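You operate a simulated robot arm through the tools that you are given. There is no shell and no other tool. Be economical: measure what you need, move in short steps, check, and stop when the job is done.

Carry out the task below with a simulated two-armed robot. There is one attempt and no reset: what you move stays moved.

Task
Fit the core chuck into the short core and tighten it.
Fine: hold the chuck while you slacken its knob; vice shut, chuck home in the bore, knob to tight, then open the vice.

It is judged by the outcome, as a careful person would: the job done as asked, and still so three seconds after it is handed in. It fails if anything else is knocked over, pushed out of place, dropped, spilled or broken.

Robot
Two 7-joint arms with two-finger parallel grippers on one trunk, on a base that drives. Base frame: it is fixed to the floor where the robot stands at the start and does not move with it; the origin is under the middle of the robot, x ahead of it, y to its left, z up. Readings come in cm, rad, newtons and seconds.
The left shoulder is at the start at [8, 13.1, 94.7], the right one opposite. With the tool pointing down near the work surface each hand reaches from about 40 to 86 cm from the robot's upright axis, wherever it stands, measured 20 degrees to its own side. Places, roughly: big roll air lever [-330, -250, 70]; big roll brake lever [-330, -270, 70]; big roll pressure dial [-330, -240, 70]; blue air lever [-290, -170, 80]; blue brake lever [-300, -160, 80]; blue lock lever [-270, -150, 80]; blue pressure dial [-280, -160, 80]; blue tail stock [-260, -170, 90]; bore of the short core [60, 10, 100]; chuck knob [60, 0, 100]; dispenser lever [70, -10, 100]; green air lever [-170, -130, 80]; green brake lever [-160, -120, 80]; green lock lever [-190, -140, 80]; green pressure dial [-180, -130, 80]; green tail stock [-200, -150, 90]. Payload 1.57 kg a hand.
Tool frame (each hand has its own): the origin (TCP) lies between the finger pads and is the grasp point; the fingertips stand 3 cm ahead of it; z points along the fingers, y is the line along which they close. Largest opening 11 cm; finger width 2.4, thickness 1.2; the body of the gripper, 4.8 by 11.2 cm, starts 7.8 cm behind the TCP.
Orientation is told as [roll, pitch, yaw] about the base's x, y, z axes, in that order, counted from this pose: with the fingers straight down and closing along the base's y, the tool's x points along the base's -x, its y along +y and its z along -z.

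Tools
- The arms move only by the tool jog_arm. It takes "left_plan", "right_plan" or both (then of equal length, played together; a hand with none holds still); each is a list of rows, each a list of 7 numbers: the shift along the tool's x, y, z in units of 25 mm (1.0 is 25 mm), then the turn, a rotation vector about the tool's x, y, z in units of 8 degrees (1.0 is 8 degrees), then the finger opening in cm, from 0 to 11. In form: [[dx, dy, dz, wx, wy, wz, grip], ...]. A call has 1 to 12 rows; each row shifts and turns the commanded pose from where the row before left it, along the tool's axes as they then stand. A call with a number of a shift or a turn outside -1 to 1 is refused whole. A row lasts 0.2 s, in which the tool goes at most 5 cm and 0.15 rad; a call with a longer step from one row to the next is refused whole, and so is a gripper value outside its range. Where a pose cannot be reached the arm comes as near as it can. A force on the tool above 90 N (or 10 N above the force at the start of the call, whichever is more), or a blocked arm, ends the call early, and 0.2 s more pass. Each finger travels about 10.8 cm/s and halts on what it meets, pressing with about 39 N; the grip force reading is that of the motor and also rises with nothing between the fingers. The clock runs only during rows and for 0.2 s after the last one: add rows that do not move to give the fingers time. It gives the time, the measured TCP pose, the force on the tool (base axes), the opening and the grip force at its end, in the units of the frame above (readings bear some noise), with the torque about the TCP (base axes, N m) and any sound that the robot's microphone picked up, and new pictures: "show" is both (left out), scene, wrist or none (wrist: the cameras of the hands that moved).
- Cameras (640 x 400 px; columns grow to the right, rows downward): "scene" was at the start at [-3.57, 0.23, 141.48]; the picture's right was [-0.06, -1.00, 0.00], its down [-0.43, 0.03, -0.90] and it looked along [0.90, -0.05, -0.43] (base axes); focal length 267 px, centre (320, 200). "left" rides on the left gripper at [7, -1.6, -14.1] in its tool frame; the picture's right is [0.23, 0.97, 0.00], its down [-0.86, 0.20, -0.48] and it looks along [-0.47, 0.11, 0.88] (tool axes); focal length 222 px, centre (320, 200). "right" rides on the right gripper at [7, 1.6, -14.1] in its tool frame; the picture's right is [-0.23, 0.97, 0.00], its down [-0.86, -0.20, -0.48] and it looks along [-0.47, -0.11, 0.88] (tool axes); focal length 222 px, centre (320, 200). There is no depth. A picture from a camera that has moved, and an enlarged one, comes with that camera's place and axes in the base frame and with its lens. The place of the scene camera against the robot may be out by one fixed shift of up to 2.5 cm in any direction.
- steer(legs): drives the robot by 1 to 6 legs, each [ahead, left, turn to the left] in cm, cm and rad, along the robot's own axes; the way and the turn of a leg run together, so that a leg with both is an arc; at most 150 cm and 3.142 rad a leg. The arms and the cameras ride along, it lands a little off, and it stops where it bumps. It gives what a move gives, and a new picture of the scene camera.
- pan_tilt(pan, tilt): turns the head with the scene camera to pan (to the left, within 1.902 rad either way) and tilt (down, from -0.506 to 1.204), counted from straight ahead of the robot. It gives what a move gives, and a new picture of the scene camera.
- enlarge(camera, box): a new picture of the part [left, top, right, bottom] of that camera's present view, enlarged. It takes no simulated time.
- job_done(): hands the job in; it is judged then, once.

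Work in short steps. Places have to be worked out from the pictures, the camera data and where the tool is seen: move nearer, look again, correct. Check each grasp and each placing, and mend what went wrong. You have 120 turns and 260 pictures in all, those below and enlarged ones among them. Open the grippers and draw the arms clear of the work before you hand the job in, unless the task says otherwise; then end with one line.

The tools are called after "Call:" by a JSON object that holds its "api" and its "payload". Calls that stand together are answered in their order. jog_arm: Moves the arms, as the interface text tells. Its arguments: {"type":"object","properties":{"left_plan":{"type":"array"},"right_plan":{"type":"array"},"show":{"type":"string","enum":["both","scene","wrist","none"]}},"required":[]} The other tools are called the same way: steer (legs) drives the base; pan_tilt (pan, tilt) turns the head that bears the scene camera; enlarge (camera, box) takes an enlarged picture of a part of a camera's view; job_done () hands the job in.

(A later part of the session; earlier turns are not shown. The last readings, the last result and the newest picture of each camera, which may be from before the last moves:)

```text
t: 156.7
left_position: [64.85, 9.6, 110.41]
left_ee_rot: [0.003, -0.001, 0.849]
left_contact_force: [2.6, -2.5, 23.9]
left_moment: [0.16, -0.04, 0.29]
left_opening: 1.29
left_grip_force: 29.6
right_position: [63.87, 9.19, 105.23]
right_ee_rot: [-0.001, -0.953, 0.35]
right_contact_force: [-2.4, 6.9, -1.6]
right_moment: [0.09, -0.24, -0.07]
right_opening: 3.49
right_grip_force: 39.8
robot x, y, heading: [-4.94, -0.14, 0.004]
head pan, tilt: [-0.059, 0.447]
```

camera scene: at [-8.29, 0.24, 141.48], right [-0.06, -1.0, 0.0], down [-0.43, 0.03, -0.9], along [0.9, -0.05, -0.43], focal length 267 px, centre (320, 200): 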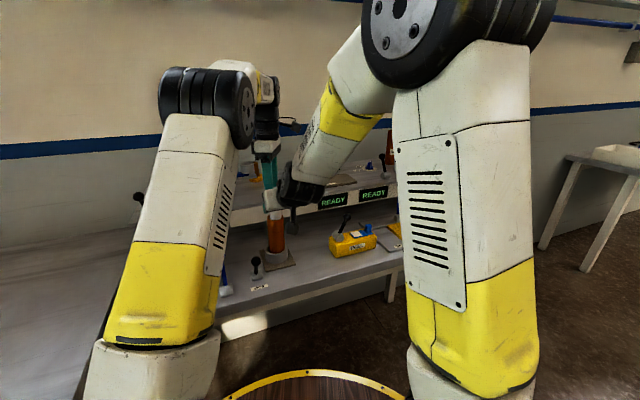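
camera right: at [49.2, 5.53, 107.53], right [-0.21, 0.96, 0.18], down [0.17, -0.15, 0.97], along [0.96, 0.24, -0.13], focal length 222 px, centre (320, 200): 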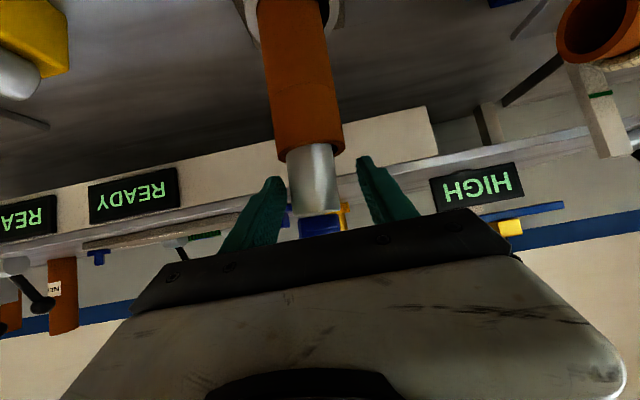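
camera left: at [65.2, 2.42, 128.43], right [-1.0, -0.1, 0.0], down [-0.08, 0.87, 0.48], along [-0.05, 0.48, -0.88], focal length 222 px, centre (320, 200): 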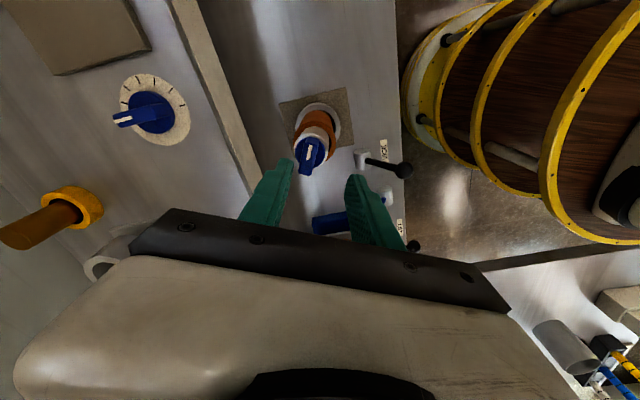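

Torque is building now (0.29 N·m). Keep turning.

Call:
{"api": "jog_arm", "payload": {"left_plan": [[0, 0, 0, 0, 0, 0.5, 0.5], [0, 0, 0, 0, 0, 0.5, 0.5], [0, 0, 0, 0, 0, 0.5, 0.5], [0, 0, 0, 0, 0, 0, 0.5]], "show": "none"}}

Call:
{"api": "jog_arm", "payload": {"left_plan": [[0, 0, 0, 0, 0, 0.5, 0.5], [0, 0, 0, 0, 0, 0.5, 0.5], [0, 0, 0, 0, 0, 0.5, 0.5], [0, 0, 0, 0, 0, 0, 0.5]], "show": "wrist"}}

Call:
{"api": "enlarge", "payload": {"camera": "left", "box": [250, 100, 410, 220]}}

Call:
{"api": "enlarge", "payload": {"camera": "right", "box": [220, 80, 420, 240]}}

```text
t: 157.7
left_position: [64.92, 9.57, 110.34]
left_ee_rot: [0.004, -0.001, 0.637]
left_contact_force: [1.4, -5.0, 21.5]
left_moment: [0.12, -0.17, 0.82]
left_opening: 1.38
left_grip_force: 31.0
right_position: [63.78, 9.24, 105.3]
right_ee_rot: [0.001, -0.954, 0.35]
right_contact_force: [0.2, 12.3, 0.7]
right_moment: [0.27, -0.29, -0.63]
right_opening: 3.49
right_grip_force: 39.3
robot x, y, heading: [-4.82, -0.04, 0.005]
head pan, tilt: [-0.059, 0.447]
```

```text
t: 158.7
left_position: [64.84, 9.49, 110.36]
left_ee_rot: [0.004, 0.001, 0.428]
left_contact_force: [2.1, -9.2, 15.7]
left_moment: [-0.08, -0.32, 0.44]
left_opening: 1.5
left_grip_force: 31.0
right_position: [63.84, 9.17, 105.19]
right_ee_rot: [-0.001, -0.95, 0.352]
right_contact_force: [-2.1, 10.5, 3.0]
right_moment: [-0.71, -0.13, -0.23]
right_opening: 3.47
right_grip_force: 38.9
robot x, y, heading: [-4.86, -0.27, 0.004]
head pan, tilt: [-0.059, 0.447]
camera left: at [59.29, 5.18, 124.36], right [-0.61, 0.79, 0.0], down [0.7, 0.54, 0.48], along [0.38, 0.3, -0.88], focal length 222 px, centre (320, 200)
```

left: 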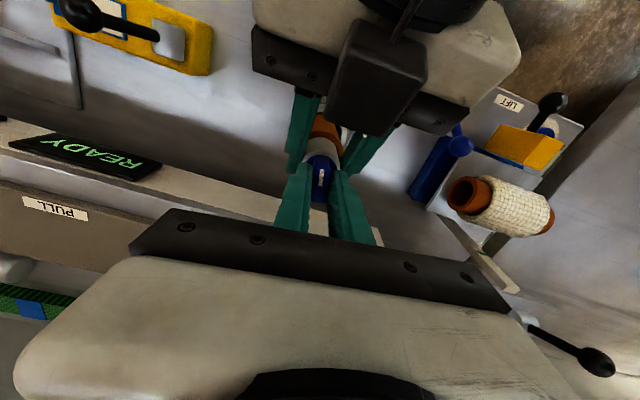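

```text
3.33 times, centred on (330, 160) of left
camera zoom: at [59.29, 5.18, 124.36], right [-0.61, 0.79, 0.0], down [0.7, 0.54, 0.48], along [0.38, 0.3, -0.88], focal length 740 px, centre (287, 333)
```

zoom: 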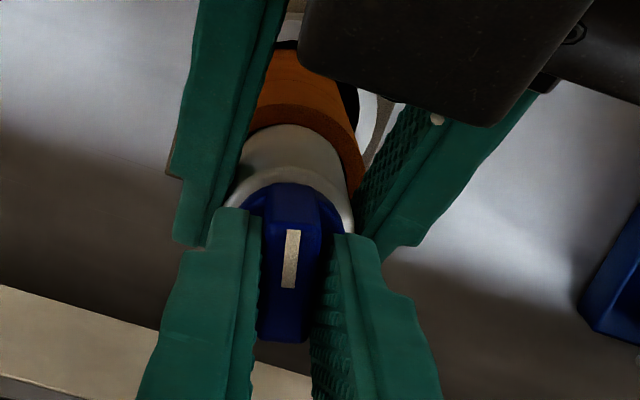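

```text
2.50 times, centred on (320, 160) of right
camera zoom: at [48.68, 5.47, 107.59], right [-0.21, 0.96, 0.18], down [0.17, -0.15, 0.97], along [0.96, 0.24, -0.13], focal length 555 px, centre (320, 300)
```

zoom: 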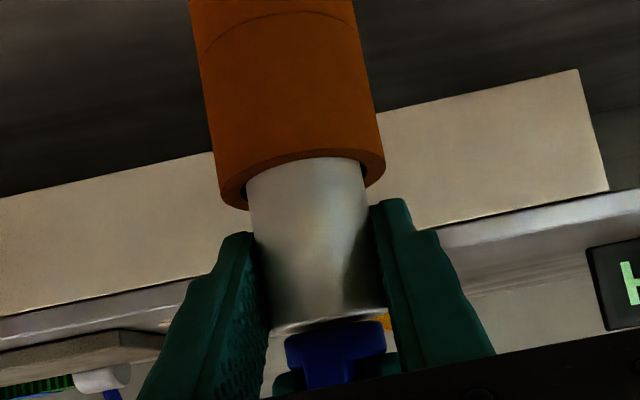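

The torque peaked at 0.82 N·m and the fin then began slipping in the fingers, so the knob is at its tight stop. I'll release the left hand and raise it.

Call:
{"api": "jog_arm", "payload": {"left_plan": [[0, 0, -0.1, 0, 0, 0, 2], [0, 0, 0, 0, 0, 0, 4.5], [0, 0, 0, 0, 0, 0, 4.5], [0, 0, -0.6, 0, 0, 0, 4.5], [0, 0, -0.7, 0, 0, 0, 4.5], [0, 0, -0.5, 0, 0, 0, 4.5], [0, 0, 0, 0, 0, 0, 4.5]], "show": "wrist"}}

Call:
{"api": "enlarge", "payload": {"camera": "left", "box": [250, 80, 410, 200]}}

```text
t: 160.3
left_position: [64.97, 9.59, 115.0]
left_ee_rot: [0.005, 0.002, 0.431]
left_contact_force: [0.7, 0.1, 0.0]
left_moment: [0.02, 0.04, 0.03]
left_opening: 4.51
left_grip_force: 0.0
right_position: [63.91, 9.04, 105.16]
right_ee_rot: [0.001, -0.949, 0.349]
right_contact_force: [-0.6, -1.4, 0.4]
right_moment: [-0.67, -0.15, -0.15]
right_opening: 3.44
right_grip_force: 38.4
robot x, y, heading: [-4.16, 0.07, 0.009]
head pan, tilt: [-0.059, 0.447]
camera left: at [59.46, 5.23, 129.05], right [-0.61, 0.79, 0.01], down [0.7, 0.54, 0.48], along [0.37, 0.3, -0.88], focal length 222 px, centre (320, 200)
```

left: 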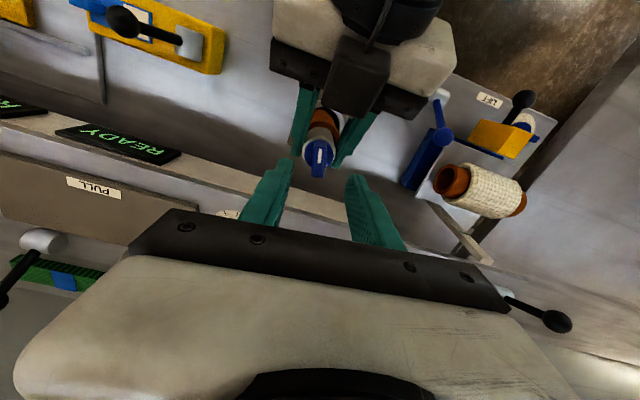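

```text
3.33 times, centred on (330, 140) of left
camera zoom: at [59.46, 5.23, 129.05], right [-0.61, 0.79, 0.01], down [0.7, 0.54, 0.48], along [0.37, 0.3, -0.88], focal length 740 px, centre (287, 400)
```

zoom: 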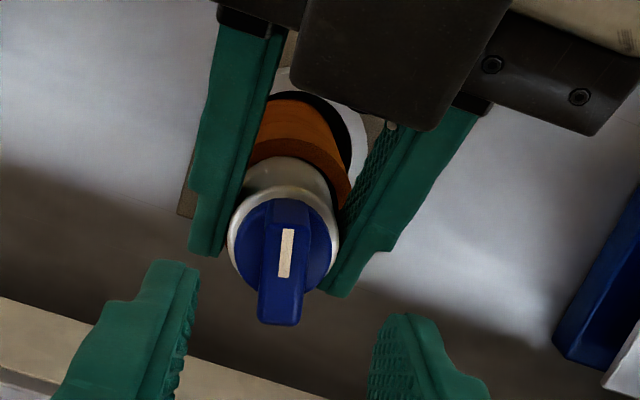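

The pointer turned about 50° clockwise to the stop. Now a small 5 mm lift with the right hand to check that the chuck grips the core.

Call:
{"api": "jog_arm", "payload": {"right_plan": [[-0.08, 0, -0.06, 0, 0, 0, 2.5], [-0.08, 0, -0.06, 0, 0, 0, 2.5], [0, 0, 0, 0, 0, 0, 2.5]], "show": "none"}}

Call:
{"api": "enlarge", "payload": {"camera": "right", "box": [220, 0, 420, 160]}}

Call:
{"api": "enlarge", "payload": {"camera": "scene", "box": [230, 190, 326, 270]}}

```text
t: 161.1
left_position: [65.06, 9.59, 114.97]
left_ee_rot: [0.006, 0.002, 0.431]
left_contact_force: [0.2, 0.0, 0.1]
left_moment: [0.0, 0.01, 0.01]
left_opening: 4.49
left_grip_force: 0.1
right_position: [63.95, 9.06, 105.6]
right_ee_rot: [0.0, -0.949, 0.349]
right_contact_force: [-1.4, 0.6, -4.9]
right_moment: [0.83, 0.41, 0.32]
right_opening: 3.44
right_grip_force: 38.5
robot x, y, heading: [-4.73, -0.44, -0.0]
head pan, tilt: [-0.059, 0.447]
```

```text
2.50 times, centred on (320, 80) of right
camera zoom: at [48.74, 5.38, 108.1], right [-0.21, 0.96, 0.18], down [0.17, -0.15, 0.97], along [0.96, 0.24, -0.13], focal length 555 px, centre (320, 500)
```

zoom: 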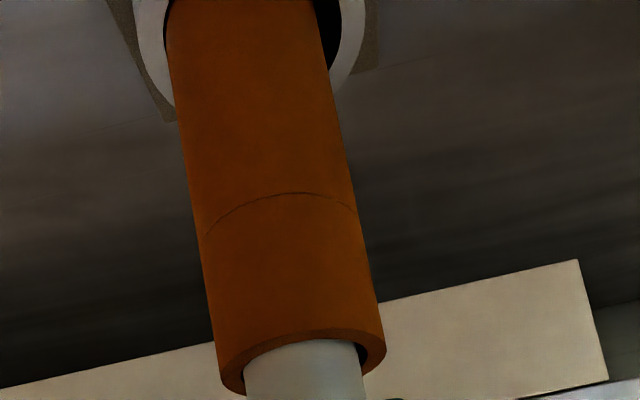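

```text
5.00 times, centred on (278, 230) of scene
camera zoom: at [-8.28, 0.24, 141.48], right [-0.06, -1.0, 0.0], down [-0.43, 0.03, -0.9], along [0.9, -0.05, -0.43], focal length 1334 px, centre (530, 50)
```

zoom: 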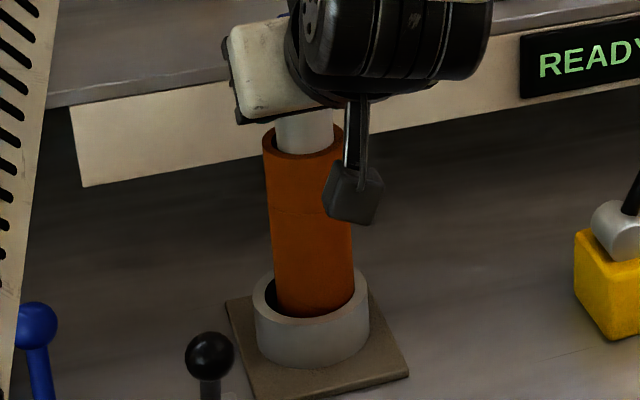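

Lifting takes 4.9 N, more than the chuck alone (about 2.3 N). I'll compare the rim and body in the same crop as before.

Call:
{"api": "enlarge", "payload": {"camera": "right", "box": [220, 80, 420, 240]}}

```text
2.50 times, centred on (320, 160) of right
camera zoom: at [48.74, 5.38, 108.1], right [-0.21, 0.96, 0.18], down [0.17, -0.15, 0.97], along [0.96, 0.24, -0.13], focal length 555 px, centre (320, 300)
```

zoom: 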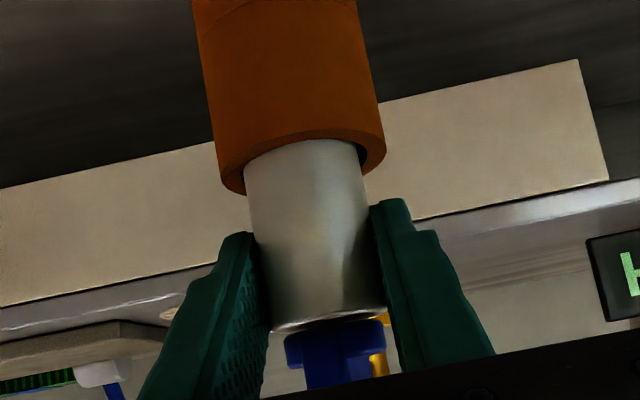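

In this crop the chuck rose about 5 mm relative to the core. So the core is being held down now, but the chuck isn't tight yet; my fingers probably collided with the right hand's at that "stop". I'll lower it, release the right hand and back it out.

Call:
{"api": "jog_arm", "payload": {"right_plan": [[0.08, 0, 0.06, 0, 0, 0, 2.5], [0.1, 0, 0.08, 0, 0, 0, 2.5], [0, 0, 0, 0, 0, 0, 4.5], [0, 0, 0, 0, 0, 0, 6], [0, 0, 0, 0, 0, 0, 6], [0, 0, -0.7, 0, 0, 0, 6], [0, 0, -0.8, 0, 0, 0, 6], [0, 0, -0.8, 0, 0, 0, 6], [0, 0, -0.8, 0, 0, 0, 6], [0, 0, -0.8, 0, 0, 0, 6], [0, 0, 0, 0, 0, 0, 6]], "show": "none"}}

Call:
{"api": "enlarge", "payload": {"camera": "right", "box": [220, 40, 420, 200]}}

Call:
{"api": "enlarge", "payload": {"camera": "left", "box": [250, 80, 410, 200]}}

```text
t: 163.5
left_position: [65.07, 9.7, 114.99]
left_ee_rot: [0.005, 0.004, 0.432]
left_contact_force: [0.5, -0.9, 0.3]
left_moment: [-0.04, 0.01, 0.03]
left_opening: 4.5
left_grip_force: 0.0
right_position: [56.37, 6.35, 110.81]
right_ee_rot: [0.001, -0.952, 0.35]
right_contact_force: [-0.3, -0.3, -0.8]
right_moment: [0.0, -0.01, -0.02]
right_opening: 6.02
right_grip_force: 0.1
robot x, y, heading: [-4.64, -0.27, 0.001]
head pan, tilt: [-0.059, 0.447]
```

```text
2.50 times, centred on (320, 120) of right
camera zoom: at [41.21, 2.64, 113.22], right [-0.21, 0.96, 0.18], down [0.17, -0.15, 0.97], along [0.96, 0.24, -0.13], focal length 555 px, centre (320, 400)
```

zoom: 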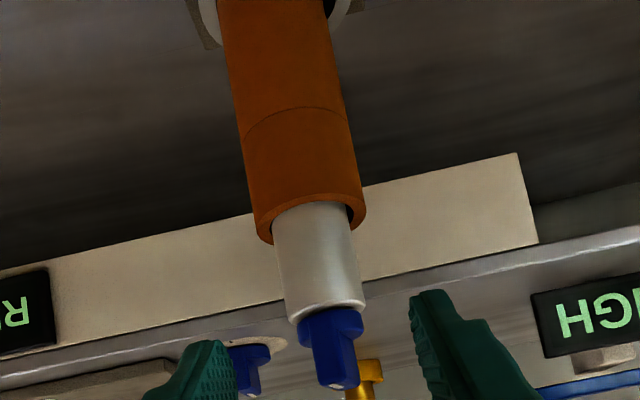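

```text
3.33 times, centred on (330, 140) of left
camera zoom: at [59.45, 5.24, 129.03], right [-0.61, 0.79, 0.01], down [0.7, 0.54, 0.48], along [0.37, 0.3, -0.88], focal length 740 px, centre (287, 400)
```

zoom: 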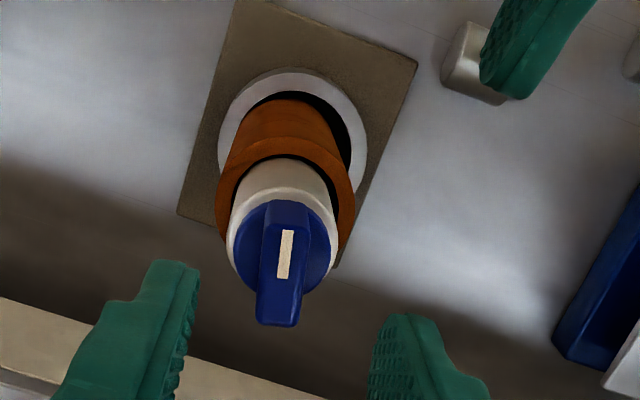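

The right hand is clear and the chuck stands in the bore. Left regrips the fin (yaw 33°), presses down and turns clockwise, now without obstruction.

Call:
{"api": "jog_arm", "payload": {"left_plan": [[0.18, 0, 0, 0, 0, -1, 4], [0, 0, 0.6, 0, 0, 0, 4], [0, 0, 0.6, 0, 0, 0, 4], [0, 0, 0.6, 0, 0, 0, 4], [0, 0, 0, 0, 0, 0, 2], [0, 0, 0, 0, 0, 0, 0.5], [0, 0, 0, 0, 0, 0, 0.5], [0, 0, 0, 0, 0, 0, 0.5]], "show": "none"}}

Call:
{"api": "jog_arm", "payload": {"left_plan": [[0, 0, 0.2, 0, 0, 0, 0.5], [0, 0, 0.1, 0, 0, 0.4, 0.5], [0, 0, 0, 0, 0, 0.5, 0.5], [0, 0, 0, 0, 0, 0.5, 0.5], [0, 0, 0, 0, 0, 0, 0.5]], "show": "none"}}

Call:
{"api": "enlarge", "payload": {"camera": "left", "box": [250, 100, 410, 220]}}

```text
t: 165.3
left_position: [64.5, 9.29, 110.66]
left_ee_rot: [0.006, 0.001, 0.571]
left_contact_force: [0.7, -1.8, 0.2]
left_moment: [-0.32, -0.22, -0.01]
left_opening: 1.22
left_grip_force: 29.0
right_position: [56.32, 6.34, 110.71]
right_ee_rot: [0.001, -0.951, 0.349]
right_contact_force: [0.2, -0.8, -0.7]
right_moment: [-0.03, -0.04, -0.02]
right_opening: 6.0
right_grip_force: 0.0
robot x, y, heading: [-4.42, 0.06, -0.002]
head pan, tilt: [-0.059, 0.447]
```

```text
t: 166.5
left_position: [64.43, 9.49, 110.28]
left_ee_rot: [0.001, -0.005, 0.374]
left_contact_force: [0.4, -3.5, 46.3]
left_moment: [-0.4, -0.35, 0.11]
left_opening: 1.23
left_grip_force: 29.3
right_position: [56.25, 6.18, 110.8]
right_ee_rot: [0.0, -0.951, 0.349]
right_contact_force: [-0.4, 0.3, 0.2]
right_moment: [0.0, 0.01, 0.01]
right_opening: 5.99
right_grip_force: 0.0
robot x, y, heading: [-4.59, 0.07, 0.002]
head pan, tilt: [-0.059, 0.447]
```

```text
3.33 times, centred on (330, 160) of left
camera zoom: at [58.54, 5.39, 124.28], right [-0.57, 0.82, 0.0], down [0.72, 0.5, 0.48], along [0.4, 0.27, -0.88], focal length 740 px, centre (287, 333)
```

zoom: 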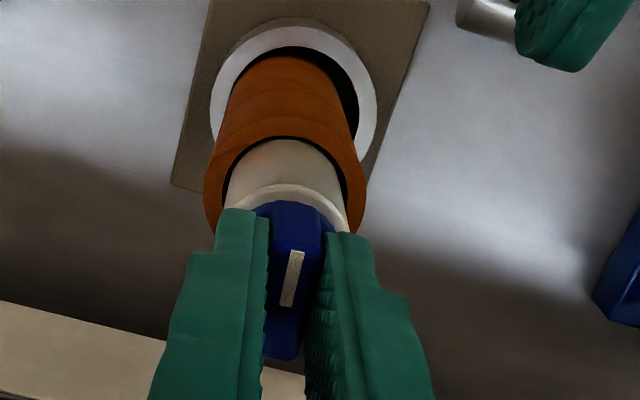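

Gripped well, with a 46 N press. Keep turning clockwise.

Call:
{"api": "jog_arm", "payload": {"left_plan": [[0, 0, 0, 0, 0, 0.5, 0.5], [0, 0, 0, 0, 0, 0.5, 0.5], [0, 0, 0, 0, 0, 0.5, 0.5], [0, 0, 0, 0, 0, 0.5, 0.5], [0, 0, 0, 0, 0, 0, 0.5]], "show": "none"}}

Call:
{"api": "jog_arm", "payload": {"left_plan": [[0, 0, 0, 0, 0, 0.5, 0.5], [0, 0, 0, 0, 0, 0.5, 0.5], [0, 0, 0, 0, 0, 0.5, 0.5], [0, 0, 0, 0, 0, 0.5, 0.5], [0, 0, 0, 0, 0, 0, 0.5]], "show": "none"}}

Call:
{"api": "jog_arm", "payload": {"left_plan": [[0, 0, 0, 0, 0, 0.5, 0.5], [0, 0, 0, 0, 0, 0.5, 0.5], [0, 0, 0, 0, 0, 0.5, 0.5], [0, 0, 0, 0, 0, 0.5, 0.5], [0, 0, 0, 0, 0, 0, 0.5]], "show": "none"}}

Call:
{"api": "enlarge", "payload": {"camera": "right", "box": [220, 40, 420, 200]}}

```text
t: 167.7
left_position: [64.48, 9.44, 110.39]
left_ee_rot: [0.003, -0.004, 0.096]
left_contact_force: [-1.4, 1.2, 47.1]
left_moment: [0.11, -0.01, 0.13]
left_opening: 1.23
left_grip_force: 29.7
right_position: [56.21, 6.32, 110.92]
right_ee_rot: [0.0, -0.952, 0.35]
right_contact_force: [-0.2, 0.1, -0.1]
right_moment: [-0.01, 0.02, -0.01]
right_opening: 5.99
right_grip_force: 0.0
robot x, y, heading: [-4.63, -0.11, 0.001]
head pan, tilt: [-0.059, 0.447]
```

```text
t: 168.9
left_position: [64.45, 9.48, 110.32]
left_ee_rot: [0.003, -0.006, -0.182]
left_contact_force: [1.9, 1.7, 49.4]
left_moment: [0.07, -0.43, 0.11]
left_opening: 1.23
left_grip_force: 29.6
right_position: [56.23, 6.36, 110.75]
right_ee_rot: [0.0, -0.952, 0.352]
right_contact_force: [0.6, 1.0, 0.3]
right_moment: [-0.01, 0.04, 0.0]
right_opening: 5.99
right_grip_force: 0.0
robot x, y, heading: [-4.65, 0.3, 0.002]
head pan, tilt: [-0.059, 0.447]
```

```text
t: 170.1
left_position: [64.42, 9.36, 110.37]
left_ee_rot: [0.004, -0.003, -0.463]
left_contact_force: [1.2, 1.3, 46.1]
left_moment: [-0.01, -0.35, 0.1]
left_opening: 1.24
left_grip_force: 29.9
right_position: [56.24, 6.34, 110.84]
right_ee_rot: [0.0, -0.951, 0.352]
right_contact_force: [0.3, 0.3, 0.6]
right_moment: [0.0, -0.01, -0.01]
right_opening: 5.97
right_grip_force: 0.1
robot x, y, heading: [-4.93, -0.24, 0.005]
head pan, tilt: [-0.059, 0.447]
```

```text
2.50 times, centred on (320, 120) of right
camera zoom: at [41.11, 2.63, 113.26], right [-0.21, 0.96, 0.18], down [0.17, -0.15, 0.97], along [0.96, 0.24, -0.13], focal length 555 px, centre (320, 400)
```

zoom: 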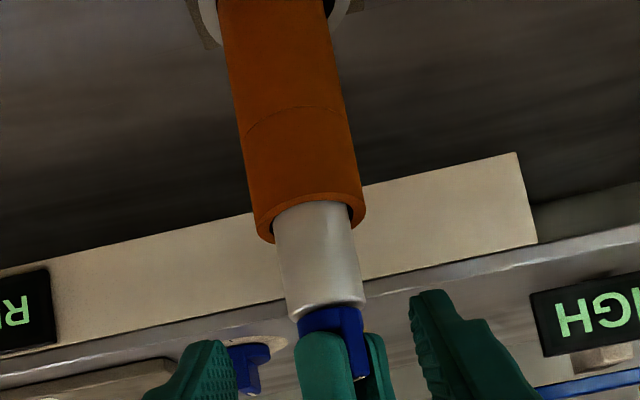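

The moment stays at about 0.1 N·m in proportion to the press, so the body is spinning. It must be held, and the right hand should come in flatter and lower so the fingers can't clash. The left keeps the chuck upright meanwhile.

Call:
{"api": "jog_arm", "payload": {"right_plan": [[0, 0, 0, 0, -0.85, 0, 6], [0, 0, 0, 0, -0.85, 0, 6], [0, 0, 0, 0, -0.8, 0, 6], [0.6, 0, 0.15, 0, 0, 0, 6], [0.6, 0.04, 0.15, 0, 0, 0, 6], [0.5, 0, 0.14, 0, 0, 0, 6], [0, 0, 0, 0, 0, 0, 6]], "show": "both"}}

```text
t: 171.7
left_position: [64.43, 9.56, 110.25]
left_ee_rot: [0.006, -0.004, -0.462]
left_contact_force: [0.8, 1.3, 47.0]
left_moment: [-0.02, -0.11, 0.04]
left_opening: 1.22
left_grip_force: 29.3
right_position: [56.26, 6.47, 106.19]
right_ee_rot: [0.001, -1.3, 0.35]
right_contact_force: [0.2, 0.5, 0.6]
right_moment: [0.0, 0.04, -0.03]
right_opening: 6.0
right_grip_force: 0.2
robot x, y, heading: [-4.67, -0.12, -0.004]
head pan, tilt: [-0.059, 0.447]
camera scene: at [-8.45, 0.23, 141.47], right [-0.06, -1.0, 0.0], down [-0.43, 0.03, -0.9], along [0.9, -0.05, -0.43], focal length 267 px, centre (320, 200)
camera right: at [41.12, 2.75, 103.38], right [-0.28, 0.94, 0.22], down [-0.15, -0.27, 0.95], along [0.95, 0.23, 0.21], focal length 222 px, centre (320, 200)
```

scene: 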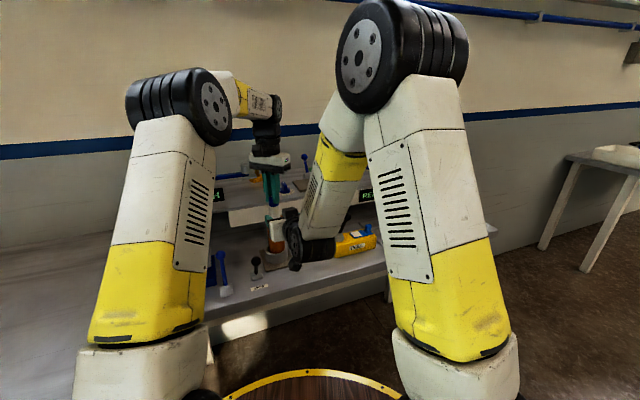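
right: 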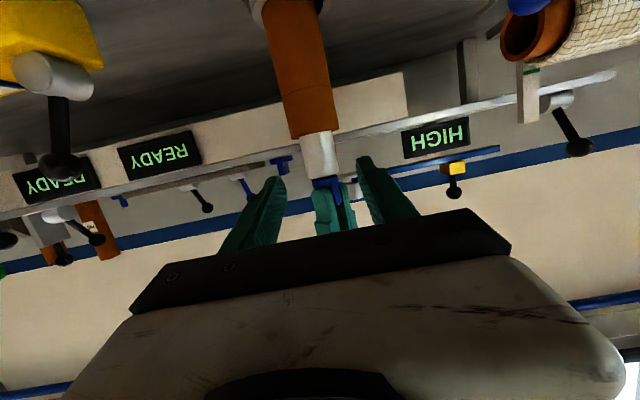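

Rim at about z 101.7 and body top at about 106. I'll advance flat to grip the body at z 104.

Call:
{"api": "jog_arm", "payload": {"right_plan": [[-0.11, -0.02, 0.6, 0, 0, 0, 6], [0, 0, 0.8, 0, 0, 0, 6], [0, 0, 0.8, 0, 0, 0, 6], [0, 0, 0.8, 0, 0, 0, 6], [0, 0, 0.52, 0, 0, 0, 6], [0, 0, 0, 0, 0, 0, 6]], "show": "none"}}

Call:
{"api": "enlarge", "payload": {"camera": "right", "box": [220, 80, 420, 240]}}

```text
t: 173.1
left_position: [64.46, 9.52, 110.33]
left_ee_rot: [0.005, -0.004, -0.46]
left_contact_force: [0.3, 0.8, 47.4]
left_moment: [-0.05, -0.08, 0.03]
left_opening: 1.22
left_grip_force: 29.9
right_position: [64.31, 9.26, 104.34]
right_ee_rot: [0.0, -1.3, 0.351]
right_contact_force: [-0.2, 1.2, -0.3]
right_moment: [0.0, -0.03, 0.01]
right_opening: 6.04
right_grip_force: 0.0
robot x, y, heading: [-4.59, 0.17, 0.003]
head pan, tilt: [-0.059, 0.447]
```

```text
2.50 times, centred on (320, 160) of right
camera zoom: at [49.14, 5.71, 101.4], right [-0.28, 0.94, 0.22], down [-0.15, -0.27, 0.95], along [0.95, 0.23, 0.21], focal length 555 px, centre (320, 300)
```

zoom: 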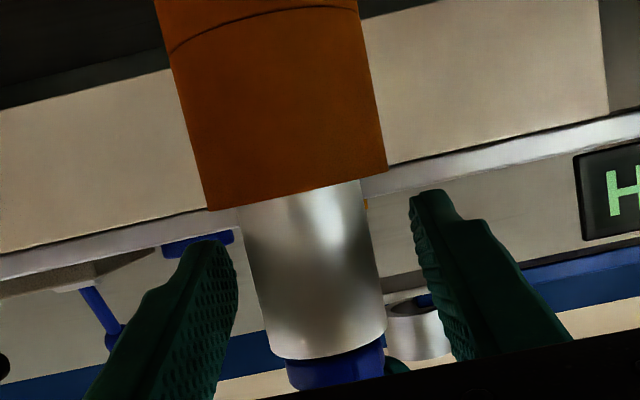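

Good placement above the rim. Close on the body, then turn the knob clockwise.

Call:
{"api": "jog_arm", "payload": {"right_plan": [[0, -0.05, 0, 0, 0, 0, 5], [0, 0, 0, 0, 0, 0, 3.5], [0, 0, 0, 0, 0, 0, 2.5], [0, 0, 0, 0, 0, 0, 2.5]], "show": "none"}}

Call:
{"api": "jog_arm", "payload": {"left_plan": [[0, 0, -0.12, 0, 0, 0.5, 0.5], [0, 0, 0, 0, 0, 0.5, 0.5], [0, 0, 0, 0, 0, 0.5, 0.5], [0, 0, 0, 0, 0, 0, 0.5]], "show": "none"}}

Call:
{"api": "jog_arm", "payload": {"left_plan": [[0, 0, 0, 0, 0, 0.5, 0.5], [0, 0, 0, 0, 0, 0.5, 0.5], [0, 0, 0, 0, 0, 0, 0.5]], "show": "none"}}

Call:
{"api": "enlarge", "payload": {"camera": "left", "box": [250, 100, 410, 220]}}

```text
t: 174.1
left_position: [64.48, 9.56, 110.4]
left_ee_rot: [0.005, -0.004, -0.462]
left_contact_force: [-0.2, 0.4, 46.8]
left_moment: [-0.07, -0.14, 0.06]
left_opening: 1.26
left_grip_force: 29.2
right_position: [64.26, 9.31, 104.3]
right_ee_rot: [0.0, -1.302, 0.35]
right_contact_force: [-0.3, 0.6, 0.0]
right_moment: [0.06, 0.03, -0.06]
right_opening: 3.5
right_grip_force: 38.8
robot x, y, heading: [-4.71, -0.01, 0.006]
head pan, tilt: [-0.059, 0.447]
```

```text
t: 175.1
left_position: [64.6, 9.55, 110.35]
left_ee_rot: [0.004, 0.005, -0.673]
left_contact_force: [2.4, 3.1, 33.0]
left_moment: [-0.26, -0.28, 0.45]
left_opening: 1.29
left_grip_force: 29.8
right_position: [64.31, 9.34, 104.3]
right_ee_rot: [0.001, -1.3, 0.349]
right_contact_force: [-0.4, 0.6, 2.5]
right_moment: [0.84, -0.05, -0.34]
right_opening: 3.46
right_grip_force: 38.8
robot x, y, heading: [-4.98, -0.28, -0.003]
head pan, tilt: [-0.059, 0.447]
```

```text
t: 175.9
left_position: [64.44, 9.48, 110.38]
left_ee_rot: [0.003, 0.003, -0.812]
left_contact_force: [5.0, 8.3, 30.8]
left_moment: [0.32, -0.09, 0.43]
left_opening: 1.33
left_grip_force: 29.4
right_position: [64.32, 9.24, 104.43]
right_ee_rot: [-0.002, -1.3, 0.351]
right_contact_force: [-5.9, -5.3, 2.7]
right_moment: [0.38, -0.25, -0.31]
right_opening: 3.49
right_grip_force: 39.1
robot x, y, heading: [-4.96, 0.17, -0.0]
head pan, tilt: [-0.059, 0.447]
```

```text
3.33 times, centred on (330, 160) of left
camera zoom: at [58.56, 13.46, 124.35], right [0.55, 0.83, 0.0], down [0.73, -0.49, 0.48], along [0.4, -0.26, -0.88], focal length 740 px, centre (287, 333)
```

zoom: 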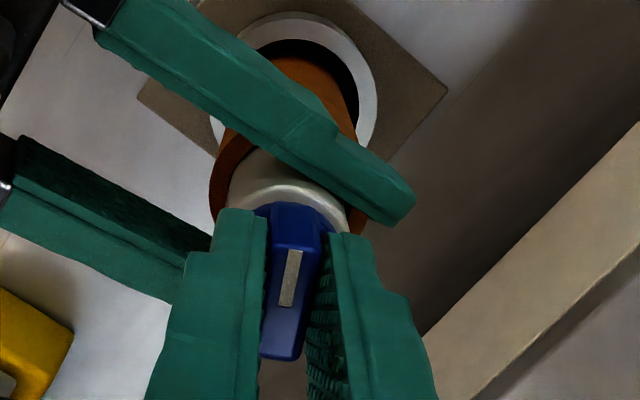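

Torque rose at once to 0.45 N·m, which again suggests the tight stop. I'll open the right hand and lift the knob 4 mm with the left to test whether the chuck is locked.

Call:
{"api": "jog_arm", "payload": {"right_plan": [[0, 0, 0, 0, 0, 0, 4], [0, 0, 0, 0, 0, 0, 6], [0, 0, 0, 0, 0, 0, 6]], "show": "none"}}

Call:
{"api": "jog_arm", "payload": {"left_plan": [[0, 0, -0.2, 0, 0, 0, 0.5], [0, 0, -0.15, 0, 0, 0, 0.5], [0, 0, -0.1, 0, 0, 0, 0.5], [0, 0, 0, 0, 0, 0, 0.5]], "show": "none"}}

Call:
{"api": "enlarge", "payload": {"camera": "right", "box": [220, 80, 420, 240]}}

```text
t: 176.7
left_position: [64.33, 9.35, 110.34]
left_ee_rot: [0.002, 0.003, -0.81]
left_contact_force: [0.2, 3.3, 33.2]
left_moment: [0.37, -0.03, 0.13]
left_opening: 1.28
left_grip_force: 30.1
right_position: [64.39, 9.26, 104.35]
right_ee_rot: [0.0, -1.301, 0.352]
right_contact_force: [-0.5, -1.0, -0.3]
right_moment: [0.02, 0.01, -0.04]
right_opening: 5.99
right_grip_force: 0.0
robot x, y, heading: [-4.91, 0.29, 0.0]
head pan, tilt: [-0.059, 0.447]
```

```text
t: 177.7
left_position: [64.51, 9.43, 111.38]
left_ee_rot: [-0.001, 0.008, -0.812]
left_contact_force: [0.0, 0.2, -2.9]
left_moment: [0.03, -0.01, 0.04]
left_opening: 1.21
left_grip_force: 29.3
right_position: [64.34, 9.26, 104.34]
right_ee_rot: [0.0, -1.301, 0.349]
right_contact_force: [0.4, 0.1, -0.5]
right_moment: [-0.03, -0.03, -0.01]
right_opening: 6.0
right_grip_force: 0.0
robot x, y, heading: [-4.74, 0.09, 0.001]
head pan, tilt: [-0.059, 0.447]
```

```text
2.50 times, centred on (320, 160) of right
camera zoom: at [49.35, 5.61, 101.29], right [-0.28, 0.94, 0.22], down [-0.15, -0.27, 0.95], along [0.95, 0.23, 0.21], focal length 555 px, centre (320, 300)
```

zoom: 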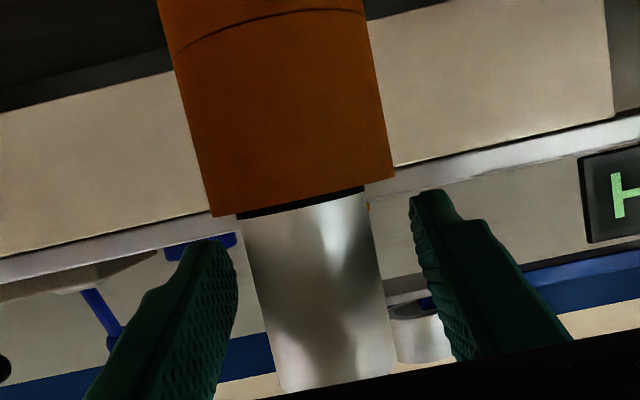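

It lifts freely, so it's not locked. I'd like to know if the core is actually clamped: I'll lower the chuck, then nudge sideways ±6 mm (bore play is only ±2 mm) and read the forces.

Call:
{"api": "jog_arm", "payload": {"left_plan": [[0, 0, 0.2, 0, 0, 0, 0.5], [0, 0, 0.1, 0, 0, 0, 0.5], [0, 0.12, 0, 0, 0, 0, 0.5], [0, 0.12, 0, 0, 0, 0, 0.5], [0, 0, 0, 0, 0, 0, 0.5]], "show": "none"}}

Call:
{"api": "jog_arm", "payload": {"left_plan": [[0, -0.12, 0, 0, 0, 0, 0.5], [0, -0.12, 0, 0, 0, 0, 0.5], [0, -0.12, 0, 0, 0, 0, 0.5], [0, -0.12, 0, 0, 0, 0, 0.5], [0, 0, 0, 0, 0, 0, 0.5]], "show": "none"}}

Call:
{"api": "enlarge", "payload": {"camera": "left", "box": [250, 60, 410, 180]}}

```text
t: 178.9
left_position: [64.92, 9.83, 110.4]
left_ee_rot: [-0.001, 0.006, -0.811]
left_contact_force: [-2.5, -5.2, -1.5]
left_moment: [-0.67, 0.28, 0.02]
left_opening: 1.23
left_grip_force: 29.5
right_position: [64.46, 9.29, 104.3]
right_ee_rot: [0.001, -1.3, 0.349]
right_contact_force: [-0.3, -0.5, 0.6]
right_moment: [-0.03, 0.02, 0.02]
right_opening: 6.01
right_grip_force: 0.0
robot x, y, heading: [-4.58, 0.41, -0.0]
head pan, tilt: [-0.059, 0.447]
```

```text
t: 180.1
left_position: [64.03, 9.21, 110.48]
left_ee_rot: [0.001, 0.007, -0.81]
left_contact_force: [2.2, 7.6, -0.1]
left_moment: [0.87, -0.21, 0.03]
left_opening: 1.26
left_grip_force: 29.6
right_position: [64.52, 9.38, 104.24]
right_ee_rot: [-0.001, -1.3, 0.351]
right_contact_force: [0.2, 1.5, 0.9]
right_moment: [-0.01, 0.0, 0.0]
right_opening: 5.99
right_grip_force: 0.0
robot x, y, heading: [-4.76, 0.16, 0.0]
head pan, tilt: [-0.059, 0.447]
```

```text
3.33 times, centred on (330, 120) of left
camera zoom: at [58.18, 13.1, 124.54], right [0.55, 0.84, 0.0], down [0.74, -0.48, 0.47], along [0.4, -0.26, -0.88], focal length 740 px, centre (287, 467)
```

zoom: 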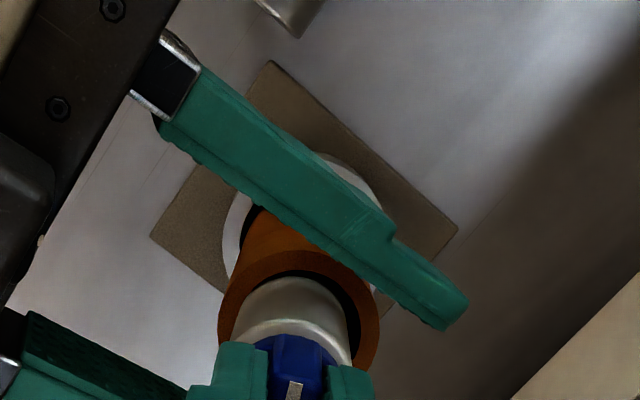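

The 6–8 N side reaction shows the core is now clamped, so near is "shut". The bore floor is about 3.9 cm below the rim, so the chuck is home. I need the knob's real angle: hold the body with the right hand, turn to the slack stop, then measure the full sweep back to tight.

Call:
{"api": "jog_arm", "payload": {"left_plan": [[0, 0.12, 0, 0, 0, 0, 0.5], [0, 0.12, 0.08, 0, 0, 0, 0.5], [0, 0, 0, 0, 0, 0, 0.5], [0, 0, 0, 0, 0, 0, 0.5], [0, 0, 0, 0, 0, 0, 0.5], [0, 0, 0, 0, 0, 0, 0.5]], "right_plan": [[0, 0, 0, 0, 0, 0, 6], [0, 0, 0, 0, 0, 0, 6], [0, 0, 0, 0, 0, 0, 5], [0, 0, 0, 0, 0, 0, 3.5], [0, 0, 0, 0, 0, 0, 2.5], [0, 0, 0, 0, 0, 0, 2.5]], "show": "none"}}

Call:
{"api": "jog_arm", "payload": {"left_plan": [[0, 0, 0, 0, 0, -0.5, 0.5], [0, 0, 0, 0, 0, -0.5, 0.5], [0, 0, 0, 0, 0, -0.5, 0.5], [0, 0, 0, 0, 0, -0.5, 0.5], [0, 0, 0, 0, 0, 0, 0.5]], "show": "none"}}

Call:
{"api": "jog_arm", "payload": {"left_plan": [[0, 0, 0, 0, 0, -0.6, 0.5], [0, 0, 0, 0, 0, -0.6, 0.5], [0, 0, 0, 0, 0, -0.6, 0.5], [0, 0, 0, 0, 0, -0.6, 0.5], [0, 0, 0, 0, 0, 0, 0.5]], "show": "none"}}

Call:
{"api": "jog_arm", "payload": {"left_plan": [[0, 0, 0, 0, 0, -0.6, 0.5], [0, 0, 0, 0, 0, -0.6, 0.5], [0, 0, 0, 0, 0, -0.6, 0.5], [0, 0, 0, 0, 0, -0.6, 0.5], [0, 0, 0, 0, 0, 0, 0.5]], "show": "none"}}

```text
t: 181.5
left_position: [64.44, 9.35, 110.44]
left_ee_rot: [0.002, 0.003, -0.811]
left_contact_force: [-5.7, 4.3, 20.3]
left_moment: [-0.21, -0.1, 0.01]
left_opening: 1.23
left_grip_force: 29.3
right_position: [64.38, 9.28, 104.3]
right_ee_rot: [0.001, -1.3, 0.347]
right_contact_force: [7.4, -2.7, -0.4]
right_moment: [0.11, 0.23, -0.01]
right_opening: 3.5
right_grip_force: 38.8
robot x, y, heading: [-4.86, -0.29, 0.003]
head pan, tilt: [-0.059, 0.447]
```

```text
t: 182.7
left_position: [64.38, 9.35, 110.32]
left_ee_rot: [0.0, 0.004, -0.53]
left_contact_force: [-14.3, 1.8, 23.8]
left_moment: [-0.08, 0.18, -0.06]
left_opening: 1.22
left_grip_force: 29.7
right_position: [64.36, 9.24, 104.36]
right_ee_rot: [-0.001, -1.302, 0.351]
right_contact_force: [16.9, -4.1, -5.2]
right_moment: [-0.09, 0.45, -0.03]
right_opening: 3.52
right_grip_force: 39.0
robot x, y, heading: [-4.87, -0.16, 0.005]
head pan, tilt: [-0.059, 0.447]
```

```text
t: 183.9
left_position: [64.37, 9.36, 110.4]
left_ee_rot: [0.001, 0.005, -0.196]
left_contact_force: [-18.9, -3.0, 27.6]
left_moment: [-0.15, 0.47, -0.01]
left_opening: 1.22
left_grip_force: 30.1
right_position: [64.37, 9.23, 104.26]
right_ee_rot: [0.001, -1.302, 0.349]
right_contact_force: [19.9, 0.2, -9.2]
right_moment: [-0.32, 0.36, -0.06]
right_opening: 3.5
right_grip_force: 38.8
robot x, y, heading: [-4.84, 0.24, 0.003]
head pan, tilt: [-0.059, 0.447]
```

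```text
t: 185.1
left_position: [64.45, 9.45, 110.42]
left_ee_rot: [0.004, 0.004, 0.138]
left_contact_force: [-18.6, -10.8, 30.4]
left_moment: [-0.47, 0.82, 0.02]
left_opening: 1.2
left_grip_force: 29.0
right_position: [64.32, 9.3, 104.5]
right_ee_rot: [0.0, -1.298, 0.351]
right_contact_force: [19.8, 5.5, -10.5]
right_moment: [-0.45, 0.09, -0.06]
right_opening: 3.51
right_grip_force: 38.8
robot x, y, heading: [-4.7, -0.01, 0.002]
head pan, tilt: [-0.059, 0.447]
```

Free for 54° so far; relieving side force and continuing CCW to find the slack stop.

Call:
{"api": "jog_arm", "payload": {"left_plan": [[0.1, -0.045, 0, 0, 0, -0.6, 0.5], [0, 0, 0, 0, 0, -0.6, 0.5], [0, 0, 0, 0, 0, -0.6, 0.5], [0, 0, 0, 0, 0, 0, 0.5]], "show": "none"}}

Call:
{"api": "jog_arm", "payload": {"left_plan": [[0, 0, 0, 0, 0, -0.6, 0.5], [0, 0, 0, 0, 0, -0.6, 0.5], [0, 0, 0, 0, 0, -0.6, 0.5], [0, 0, 0, 0, 0, 0, 0.5]], "show": "none"}}

Call:
{"api": "jog_arm", "payload": {"left_plan": [[0, 0, 0, 0, 0, -0.6, 0.5], [0, 0, 0, 0, 0, -0.6, 0.5], [0, 0, 0, 0, 0, 0, 0.5]], "show": "none"}}

```text
t: 186.1
left_position: [64.32, 9.45, 110.42]
left_ee_rot: [0.003, -0.003, 0.391]
left_contact_force: [21.1, -4.0, 16.7]
left_moment: [-0.25, -0.73, -0.04]
left_opening: 1.21
left_grip_force: 29.7
right_position: [64.35, 9.32, 104.31]
right_ee_rot: [0.001, -1.3, 0.351]
right_contact_force: [-18.3, 0.0, -0.2]
right_moment: [-0.26, -0.78, 0.02]
right_opening: 3.48
right_grip_force: 38.7
robot x, y, heading: [-4.92, 0.18, 0.004]
head pan, tilt: [-0.059, 0.447]
```

```text
t: 187.1
left_position: [64.34, 9.36, 110.31]
left_ee_rot: [0.003, -0.002, 0.642]
left_contact_force: [27.6, -3.4, 10.4]
left_moment: [0.09, -1.1, -0.05]
left_opening: 1.21
left_grip_force: 29.1
right_position: [64.32, 9.37, 104.41]
right_ee_rot: [0.003, -1.3, 0.35]
right_contact_force: [-28.9, 4.0, 4.3]
right_moment: [-0.28, -0.39, -0.01]
right_opening: 3.49
right_grip_force: 39.4
robot x, y, heading: [-4.85, -0.45, 0.001]
head pan, tilt: [-0.059, 0.447]
```

```text
t: 187.9
left_position: [64.24, 9.26, 110.35]
left_ee_rot: [-0.001, -0.002, 0.81]
left_contact_force: [27.6, -6.7, 7.3]
left_moment: [0.03, -1.0, -0.1]
left_opening: 1.22
left_grip_force: 29.3
right_position: [64.39, 9.42, 104.23]
right_ee_rot: [0.002, -1.3, 0.351]
right_contact_force: [-28.2, 7.0, 4.4]
right_moment: [-0.23, -0.5, 0.05]
right_opening: 3.49
right_grip_force: 39.3
robot x, y, heading: [-4.48, 0.1, 0.0]
head pan, tilt: [-0.059, 0.447]
```

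A full 93° back to slack means the knob had reached its tight stop earlier, but without engaging, probably because the chuck was leaning or not fully seated then. Now, from slack: straighten the chuck, seat it with a firm press, and retighten with the body held.

Call:
{"api": "jog_arm", "payload": {"left_plan": [[-0.08, -0.01, 0, 0, 0, -0.15, 0.5], [-0.075, -0.01, 0.1, 0, 0, 0, 0.5], [0, 0, 0.1, 0, 0, 0, 0.5], [0, 0, 0, 0, 0, 0, 0.5]], "right_plan": [[-0.01, 0.045, 0.015, 0, 0, 0, 2.5], [-0.01, 0.045, 0.015, 0, 0, 0, 2.5], [0, 0, 0, 0, 0, 0, 2.5], [0, 0, 0, 0, 0, 0, 2.5]], "show": "none"}}

Call:
{"api": "enlarge", "payload": {"camera": "right", "box": [220, 80, 420, 240]}}

Call:
{"api": "enlarge", "payload": {"camera": "scene", "box": [240, 180, 320, 280]}}

```text
t: 188.9
left_position: [64.38, 9.26, 110.36]
left_ee_rot: [-0.002, 0.0, 0.827]
left_contact_force: [-16.9, -19.7, 58.0]
left_moment: [-0.78, 0.86, -0.03]
left_opening: 1.21
left_grip_force: 29.2
right_position: [64.41, 9.41, 104.38]
right_ee_rot: [-0.003, -1.298, 0.349]
right_contact_force: [16.7, 18.2, -12.2]
right_moment: [-0.42, 0.12, -0.06]
right_opening: 3.52
right_grip_force: 39.2
robot x, y, heading: [-4.73, 0.07, -0.001]
head pan, tilt: [-0.059, 0.447]
```

```text
2.50 times, centred on (320, 160) of right
camera zoom: at [49.27, 5.73, 101.3], right [-0.28, 0.94, 0.22], down [-0.15, -0.27, 0.95], along [0.95, 0.23, 0.21], focal length 555 px, centre (320, 300)
```

zoom: 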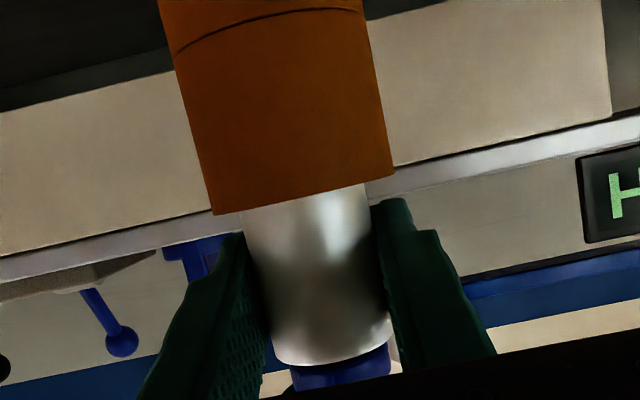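

```text
4.00 times, centred on (280, 230) of scene
camera zoom: at [-8.43, 0.21, 141.47], right [-0.06, -1.0, 0.0], down [-0.43, 0.03, -0.9], along [0.9, -0.05, -0.43], focal length 1067 px, centre (480, 80)
```

zoom: 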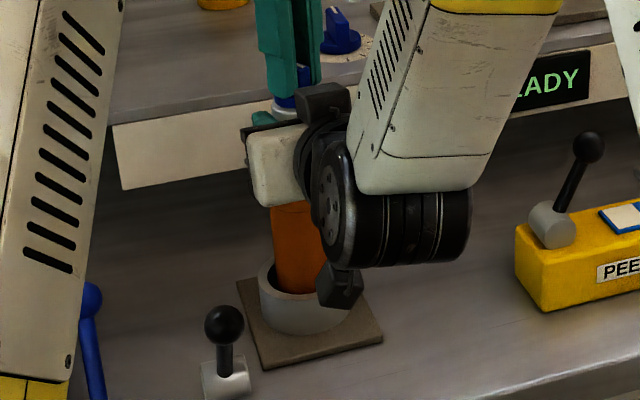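

In this view the chuck and core are coaxial, pressed home with 58 N. Relieve a little side force and tighten clockwise from slack.

Call:
{"api": "jog_arm", "payload": {"left_plan": [[0.07, 0, 0, 0, 0, 0.5, 0.5], [0, 0, 0, 0, 0, 0.7, 0.5], [0, 0, 0, 0, 0, 0.7, 0.5], [0, 0, 0, 0, 0, 0.7, 0.5], [0, 0, 0, 0, 0, 0.7, 0.5], [0, 0, 0, 0, 0, 0.7, 0.5], [0, 0, 0, 0, 0, 0, 0.5]], "show": "none"}}

Call:
{"api": "jog_arm", "payload": {"left_plan": [[0, 0, 0, 0, 0, 0.7, 0.5], [0, 0, 0, 0, 0, 0.7, 0.5], [0, 0, 0, 0, 0, 0.7, 0.5], [0, 0, 0, 0, 0, 0.7, 0.5], [0, 0, 0, 0, 0, 0.7, 0.5], [0, 0, 0, 0, 0, 0, 0.5]], "show": "none"}}

Call:
{"api": "jog_arm", "payload": {"left_plan": [[0, 0, 0, 0, 0, 0.7, 0.5], [0, 0, 0, 0, 0, 0.7, 0.5], [0, 0, 0, 0, 0, 0.7, 0.5], [0, 0, 0, 0, 0, 0, 0.5]], "show": "none"}}

```text
t: 190.5
left_position: [64.28, 9.39, 110.43]
left_ee_rot: [0.004, -0.004, 0.272]
left_contact_force: [-19.1, -10.4, 59.0]
left_moment: [-0.51, 0.83, -0.03]
left_opening: 1.2
left_grip_force: 28.9
right_position: [64.43, 9.31, 104.35]
right_ee_rot: [0.0, -1.301, 0.35]
right_contact_force: [18.1, 8.2, -13.8]
right_moment: [-0.24, 0.31, -0.06]
right_opening: 3.53
right_grip_force: 39.0
robot x, y, heading: [-4.56, -0.03, 0.001]
head pan, tilt: [-0.059, 0.447]
```

```text
t: 191.9
left_position: [64.47, 9.49, 110.34]
left_ee_rot: [0.005, -0.005, -0.217]
left_contact_force: [-17.3, -2.2, 56.4]
left_moment: [-0.3, 0.45, -0.03]
left_opening: 1.22
left_grip_force: 29.1
right_position: [64.41, 9.42, 104.42]
right_ee_rot: [0.0, -1.301, 0.349]
right_contact_force: [18.4, 0.0, -9.9]
right_moment: [-0.01, 0.47, 0.01]
right_opening: 3.48
right_grip_force: 39.0
robot x, y, heading: [-4.6, 0.1, -0.002]
head pan, tilt: [-0.059, 0.447]
```

```text
t: 192.9
left_position: [64.48, 9.6, 110.41]
left_ee_rot: [0.006, -0.004, -0.508]
left_contact_force: [-9.2, 7.3, 55.3]
left_moment: [-0.11, 0.43, -0.01]
left_opening: 1.22
left_grip_force: 29.4
right_position: [64.33, 9.31, 104.39]
right_ee_rot: [-0.001, -1.3, 0.348]
right_contact_force: [10.7, -7.9, -5.9]
right_moment: [0.37, -0.07, -0.01]
right_opening: 3.49
right_grip_force: 38.6
robot x, y, heading: [-4.76, -0.39, 0.002]
head pan, tilt: [-0.059, 0.447]
```

76° without resistance; the last stretch to the stop.

Call:
{"api": "jog_arm", "payload": {"left_plan": [[0, 0, 0, 0, 0, 0.6, 0.5], [0, 0, 0, 0, 0, 0.6, 0.5], [0, 0, 0, 0, 0, 0.5, 0.5], [0, 0, 0, 0, 0, 0, 0.5]], "show": "none"}}

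Call:
{"api": "jog_arm", "payload": {"left_plan": [[0, 0, 0, 0, 0, 0.5, 0.5], [0, 0, 0, 0, 0, 0.5, 0.5], [0, 0, 0, 0, 0, 0, 0.5]], "show": "none"}}

```text
t: 193.9
left_position: [64.36, 9.62, 110.31]
left_ee_rot: [0.009, 0.0, -0.747]
left_contact_force: [-0.3, 16.3, 51.5]
left_moment: [0.04, 0.24, 0.06]
left_opening: 1.23
left_grip_force: 29.5
right_position: [64.33, 9.39, 104.35]
right_ee_rot: [-0.002, -1.3, 0.349]
right_contact_force: [0.8, -16.3, -2.8]
right_moment: [0.77, -0.49, -0.05]
right_opening: 3.49
right_grip_force: 39.2
robot x, y, heading: [-4.59, 0.04, 0.001]
head pan, tilt: [-0.059, 0.447]
```

```text
t: 194.7
left_position: [64.41, 9.55, 110.31]
left_ee_rot: [0.008, 0.0, -0.885]
left_contact_force: [1.8, 20.0, 44.7]
left_moment: [0.38, -0.11, 0.8]
left_opening: 1.24
left_grip_force: 29.7
right_position: [64.4, 9.4, 104.27]
right_ee_rot: [0.001, -1.299, 0.348]
right_contact_force: [-2.5, -20.8, 0.1]
right_moment: [0.34, -0.09, -0.71]
right_opening: 3.5
right_grip_force: 38.9
robot x, y, heading: [-4.55, 0.12, 0.005]
head pan, tilt: [-0.059, 0.447]
```

Clear stop at 0.8 N·m: tight. Release the right hand and lift-test gently with the left.

Call:
{"api": "jog_arm", "payload": {"right_plan": [[0, 0, 0, 0, 0, 0, 4], [0, 0, 0, 0, 0, 0, 6], [0, 0, 0, 0, 0, 0, 6]], "show": "none"}}

Call:
{"api": "jog_arm", "payload": {"left_plan": [[0, 0, -0.2, 0, 0, 0, 0.5], [0, 0, -0.2, 0, 0, 0, 0.5], [0, 0, -0.1, 0, 0, 0, 0.5], [0, 0, 0, 0, 0, 0, 0.5]], "show": "none"}}

Call:
{"api": "enlarge", "payload": {"camera": "right", "box": [220, 80, 420, 240]}}

```text
t: 195.5
left_position: [64.33, 9.36, 110.47]
left_ee_rot: [0.005, -0.003, -0.889]
left_contact_force: [0.3, 6.6, 46.7]
left_moment: [0.75, 0.06, 0.03]
left_opening: 1.25
left_grip_force: 30.0
right_position: [64.33, 9.6, 104.38]
right_ee_rot: [-0.001, -1.301, 0.353]
right_contact_force: [0.2, -0.1, 0.5]
right_moment: [0.02, 0.01, -0.01]
right_opening: 6.01
right_grip_force: 0.0
robot x, y, heading: [-4.33, 0.03, 0.003]
head pan, tilt: [-0.059, 0.447]
```

```text
t: 196.5
left_position: [64.41, 9.53, 110.94]
left_ee_rot: [-0.003, 0.009, -0.889]
left_contact_force: [0.6, -1.9, -8.3]
left_moment: [-0.16, -0.03, 0.05]
left_opening: 1.23
left_grip_force: 29.8
right_position: [64.41, 9.44, 104.21]
right_ee_rot: [-0.002, -1.298, 0.349]
right_contact_force: [-0.3, 0.5, -0.3]
right_moment: [-0.03, 0.02, 0.01]
right_opening: 6.02
right_grip_force: 0.1
robot x, y, heading: [-4.88, -0.08, 0.003]
head pan, tilt: [-0.059, 0.447]
```

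```text
2.50 times, centred on (320, 160) of right
camera zoom: at [49.34, 5.78, 101.27], right [-0.28, 0.94, 0.22], down [-0.15, -0.27, 0.95], along [0.95, 0.23, 0.21], focal length 555 px, centre (320, 300)
```

zoom: 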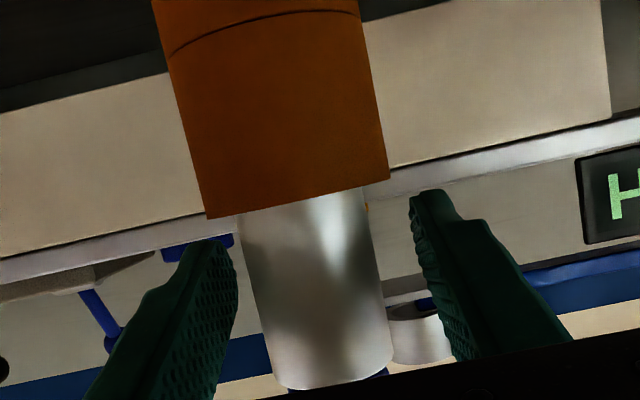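

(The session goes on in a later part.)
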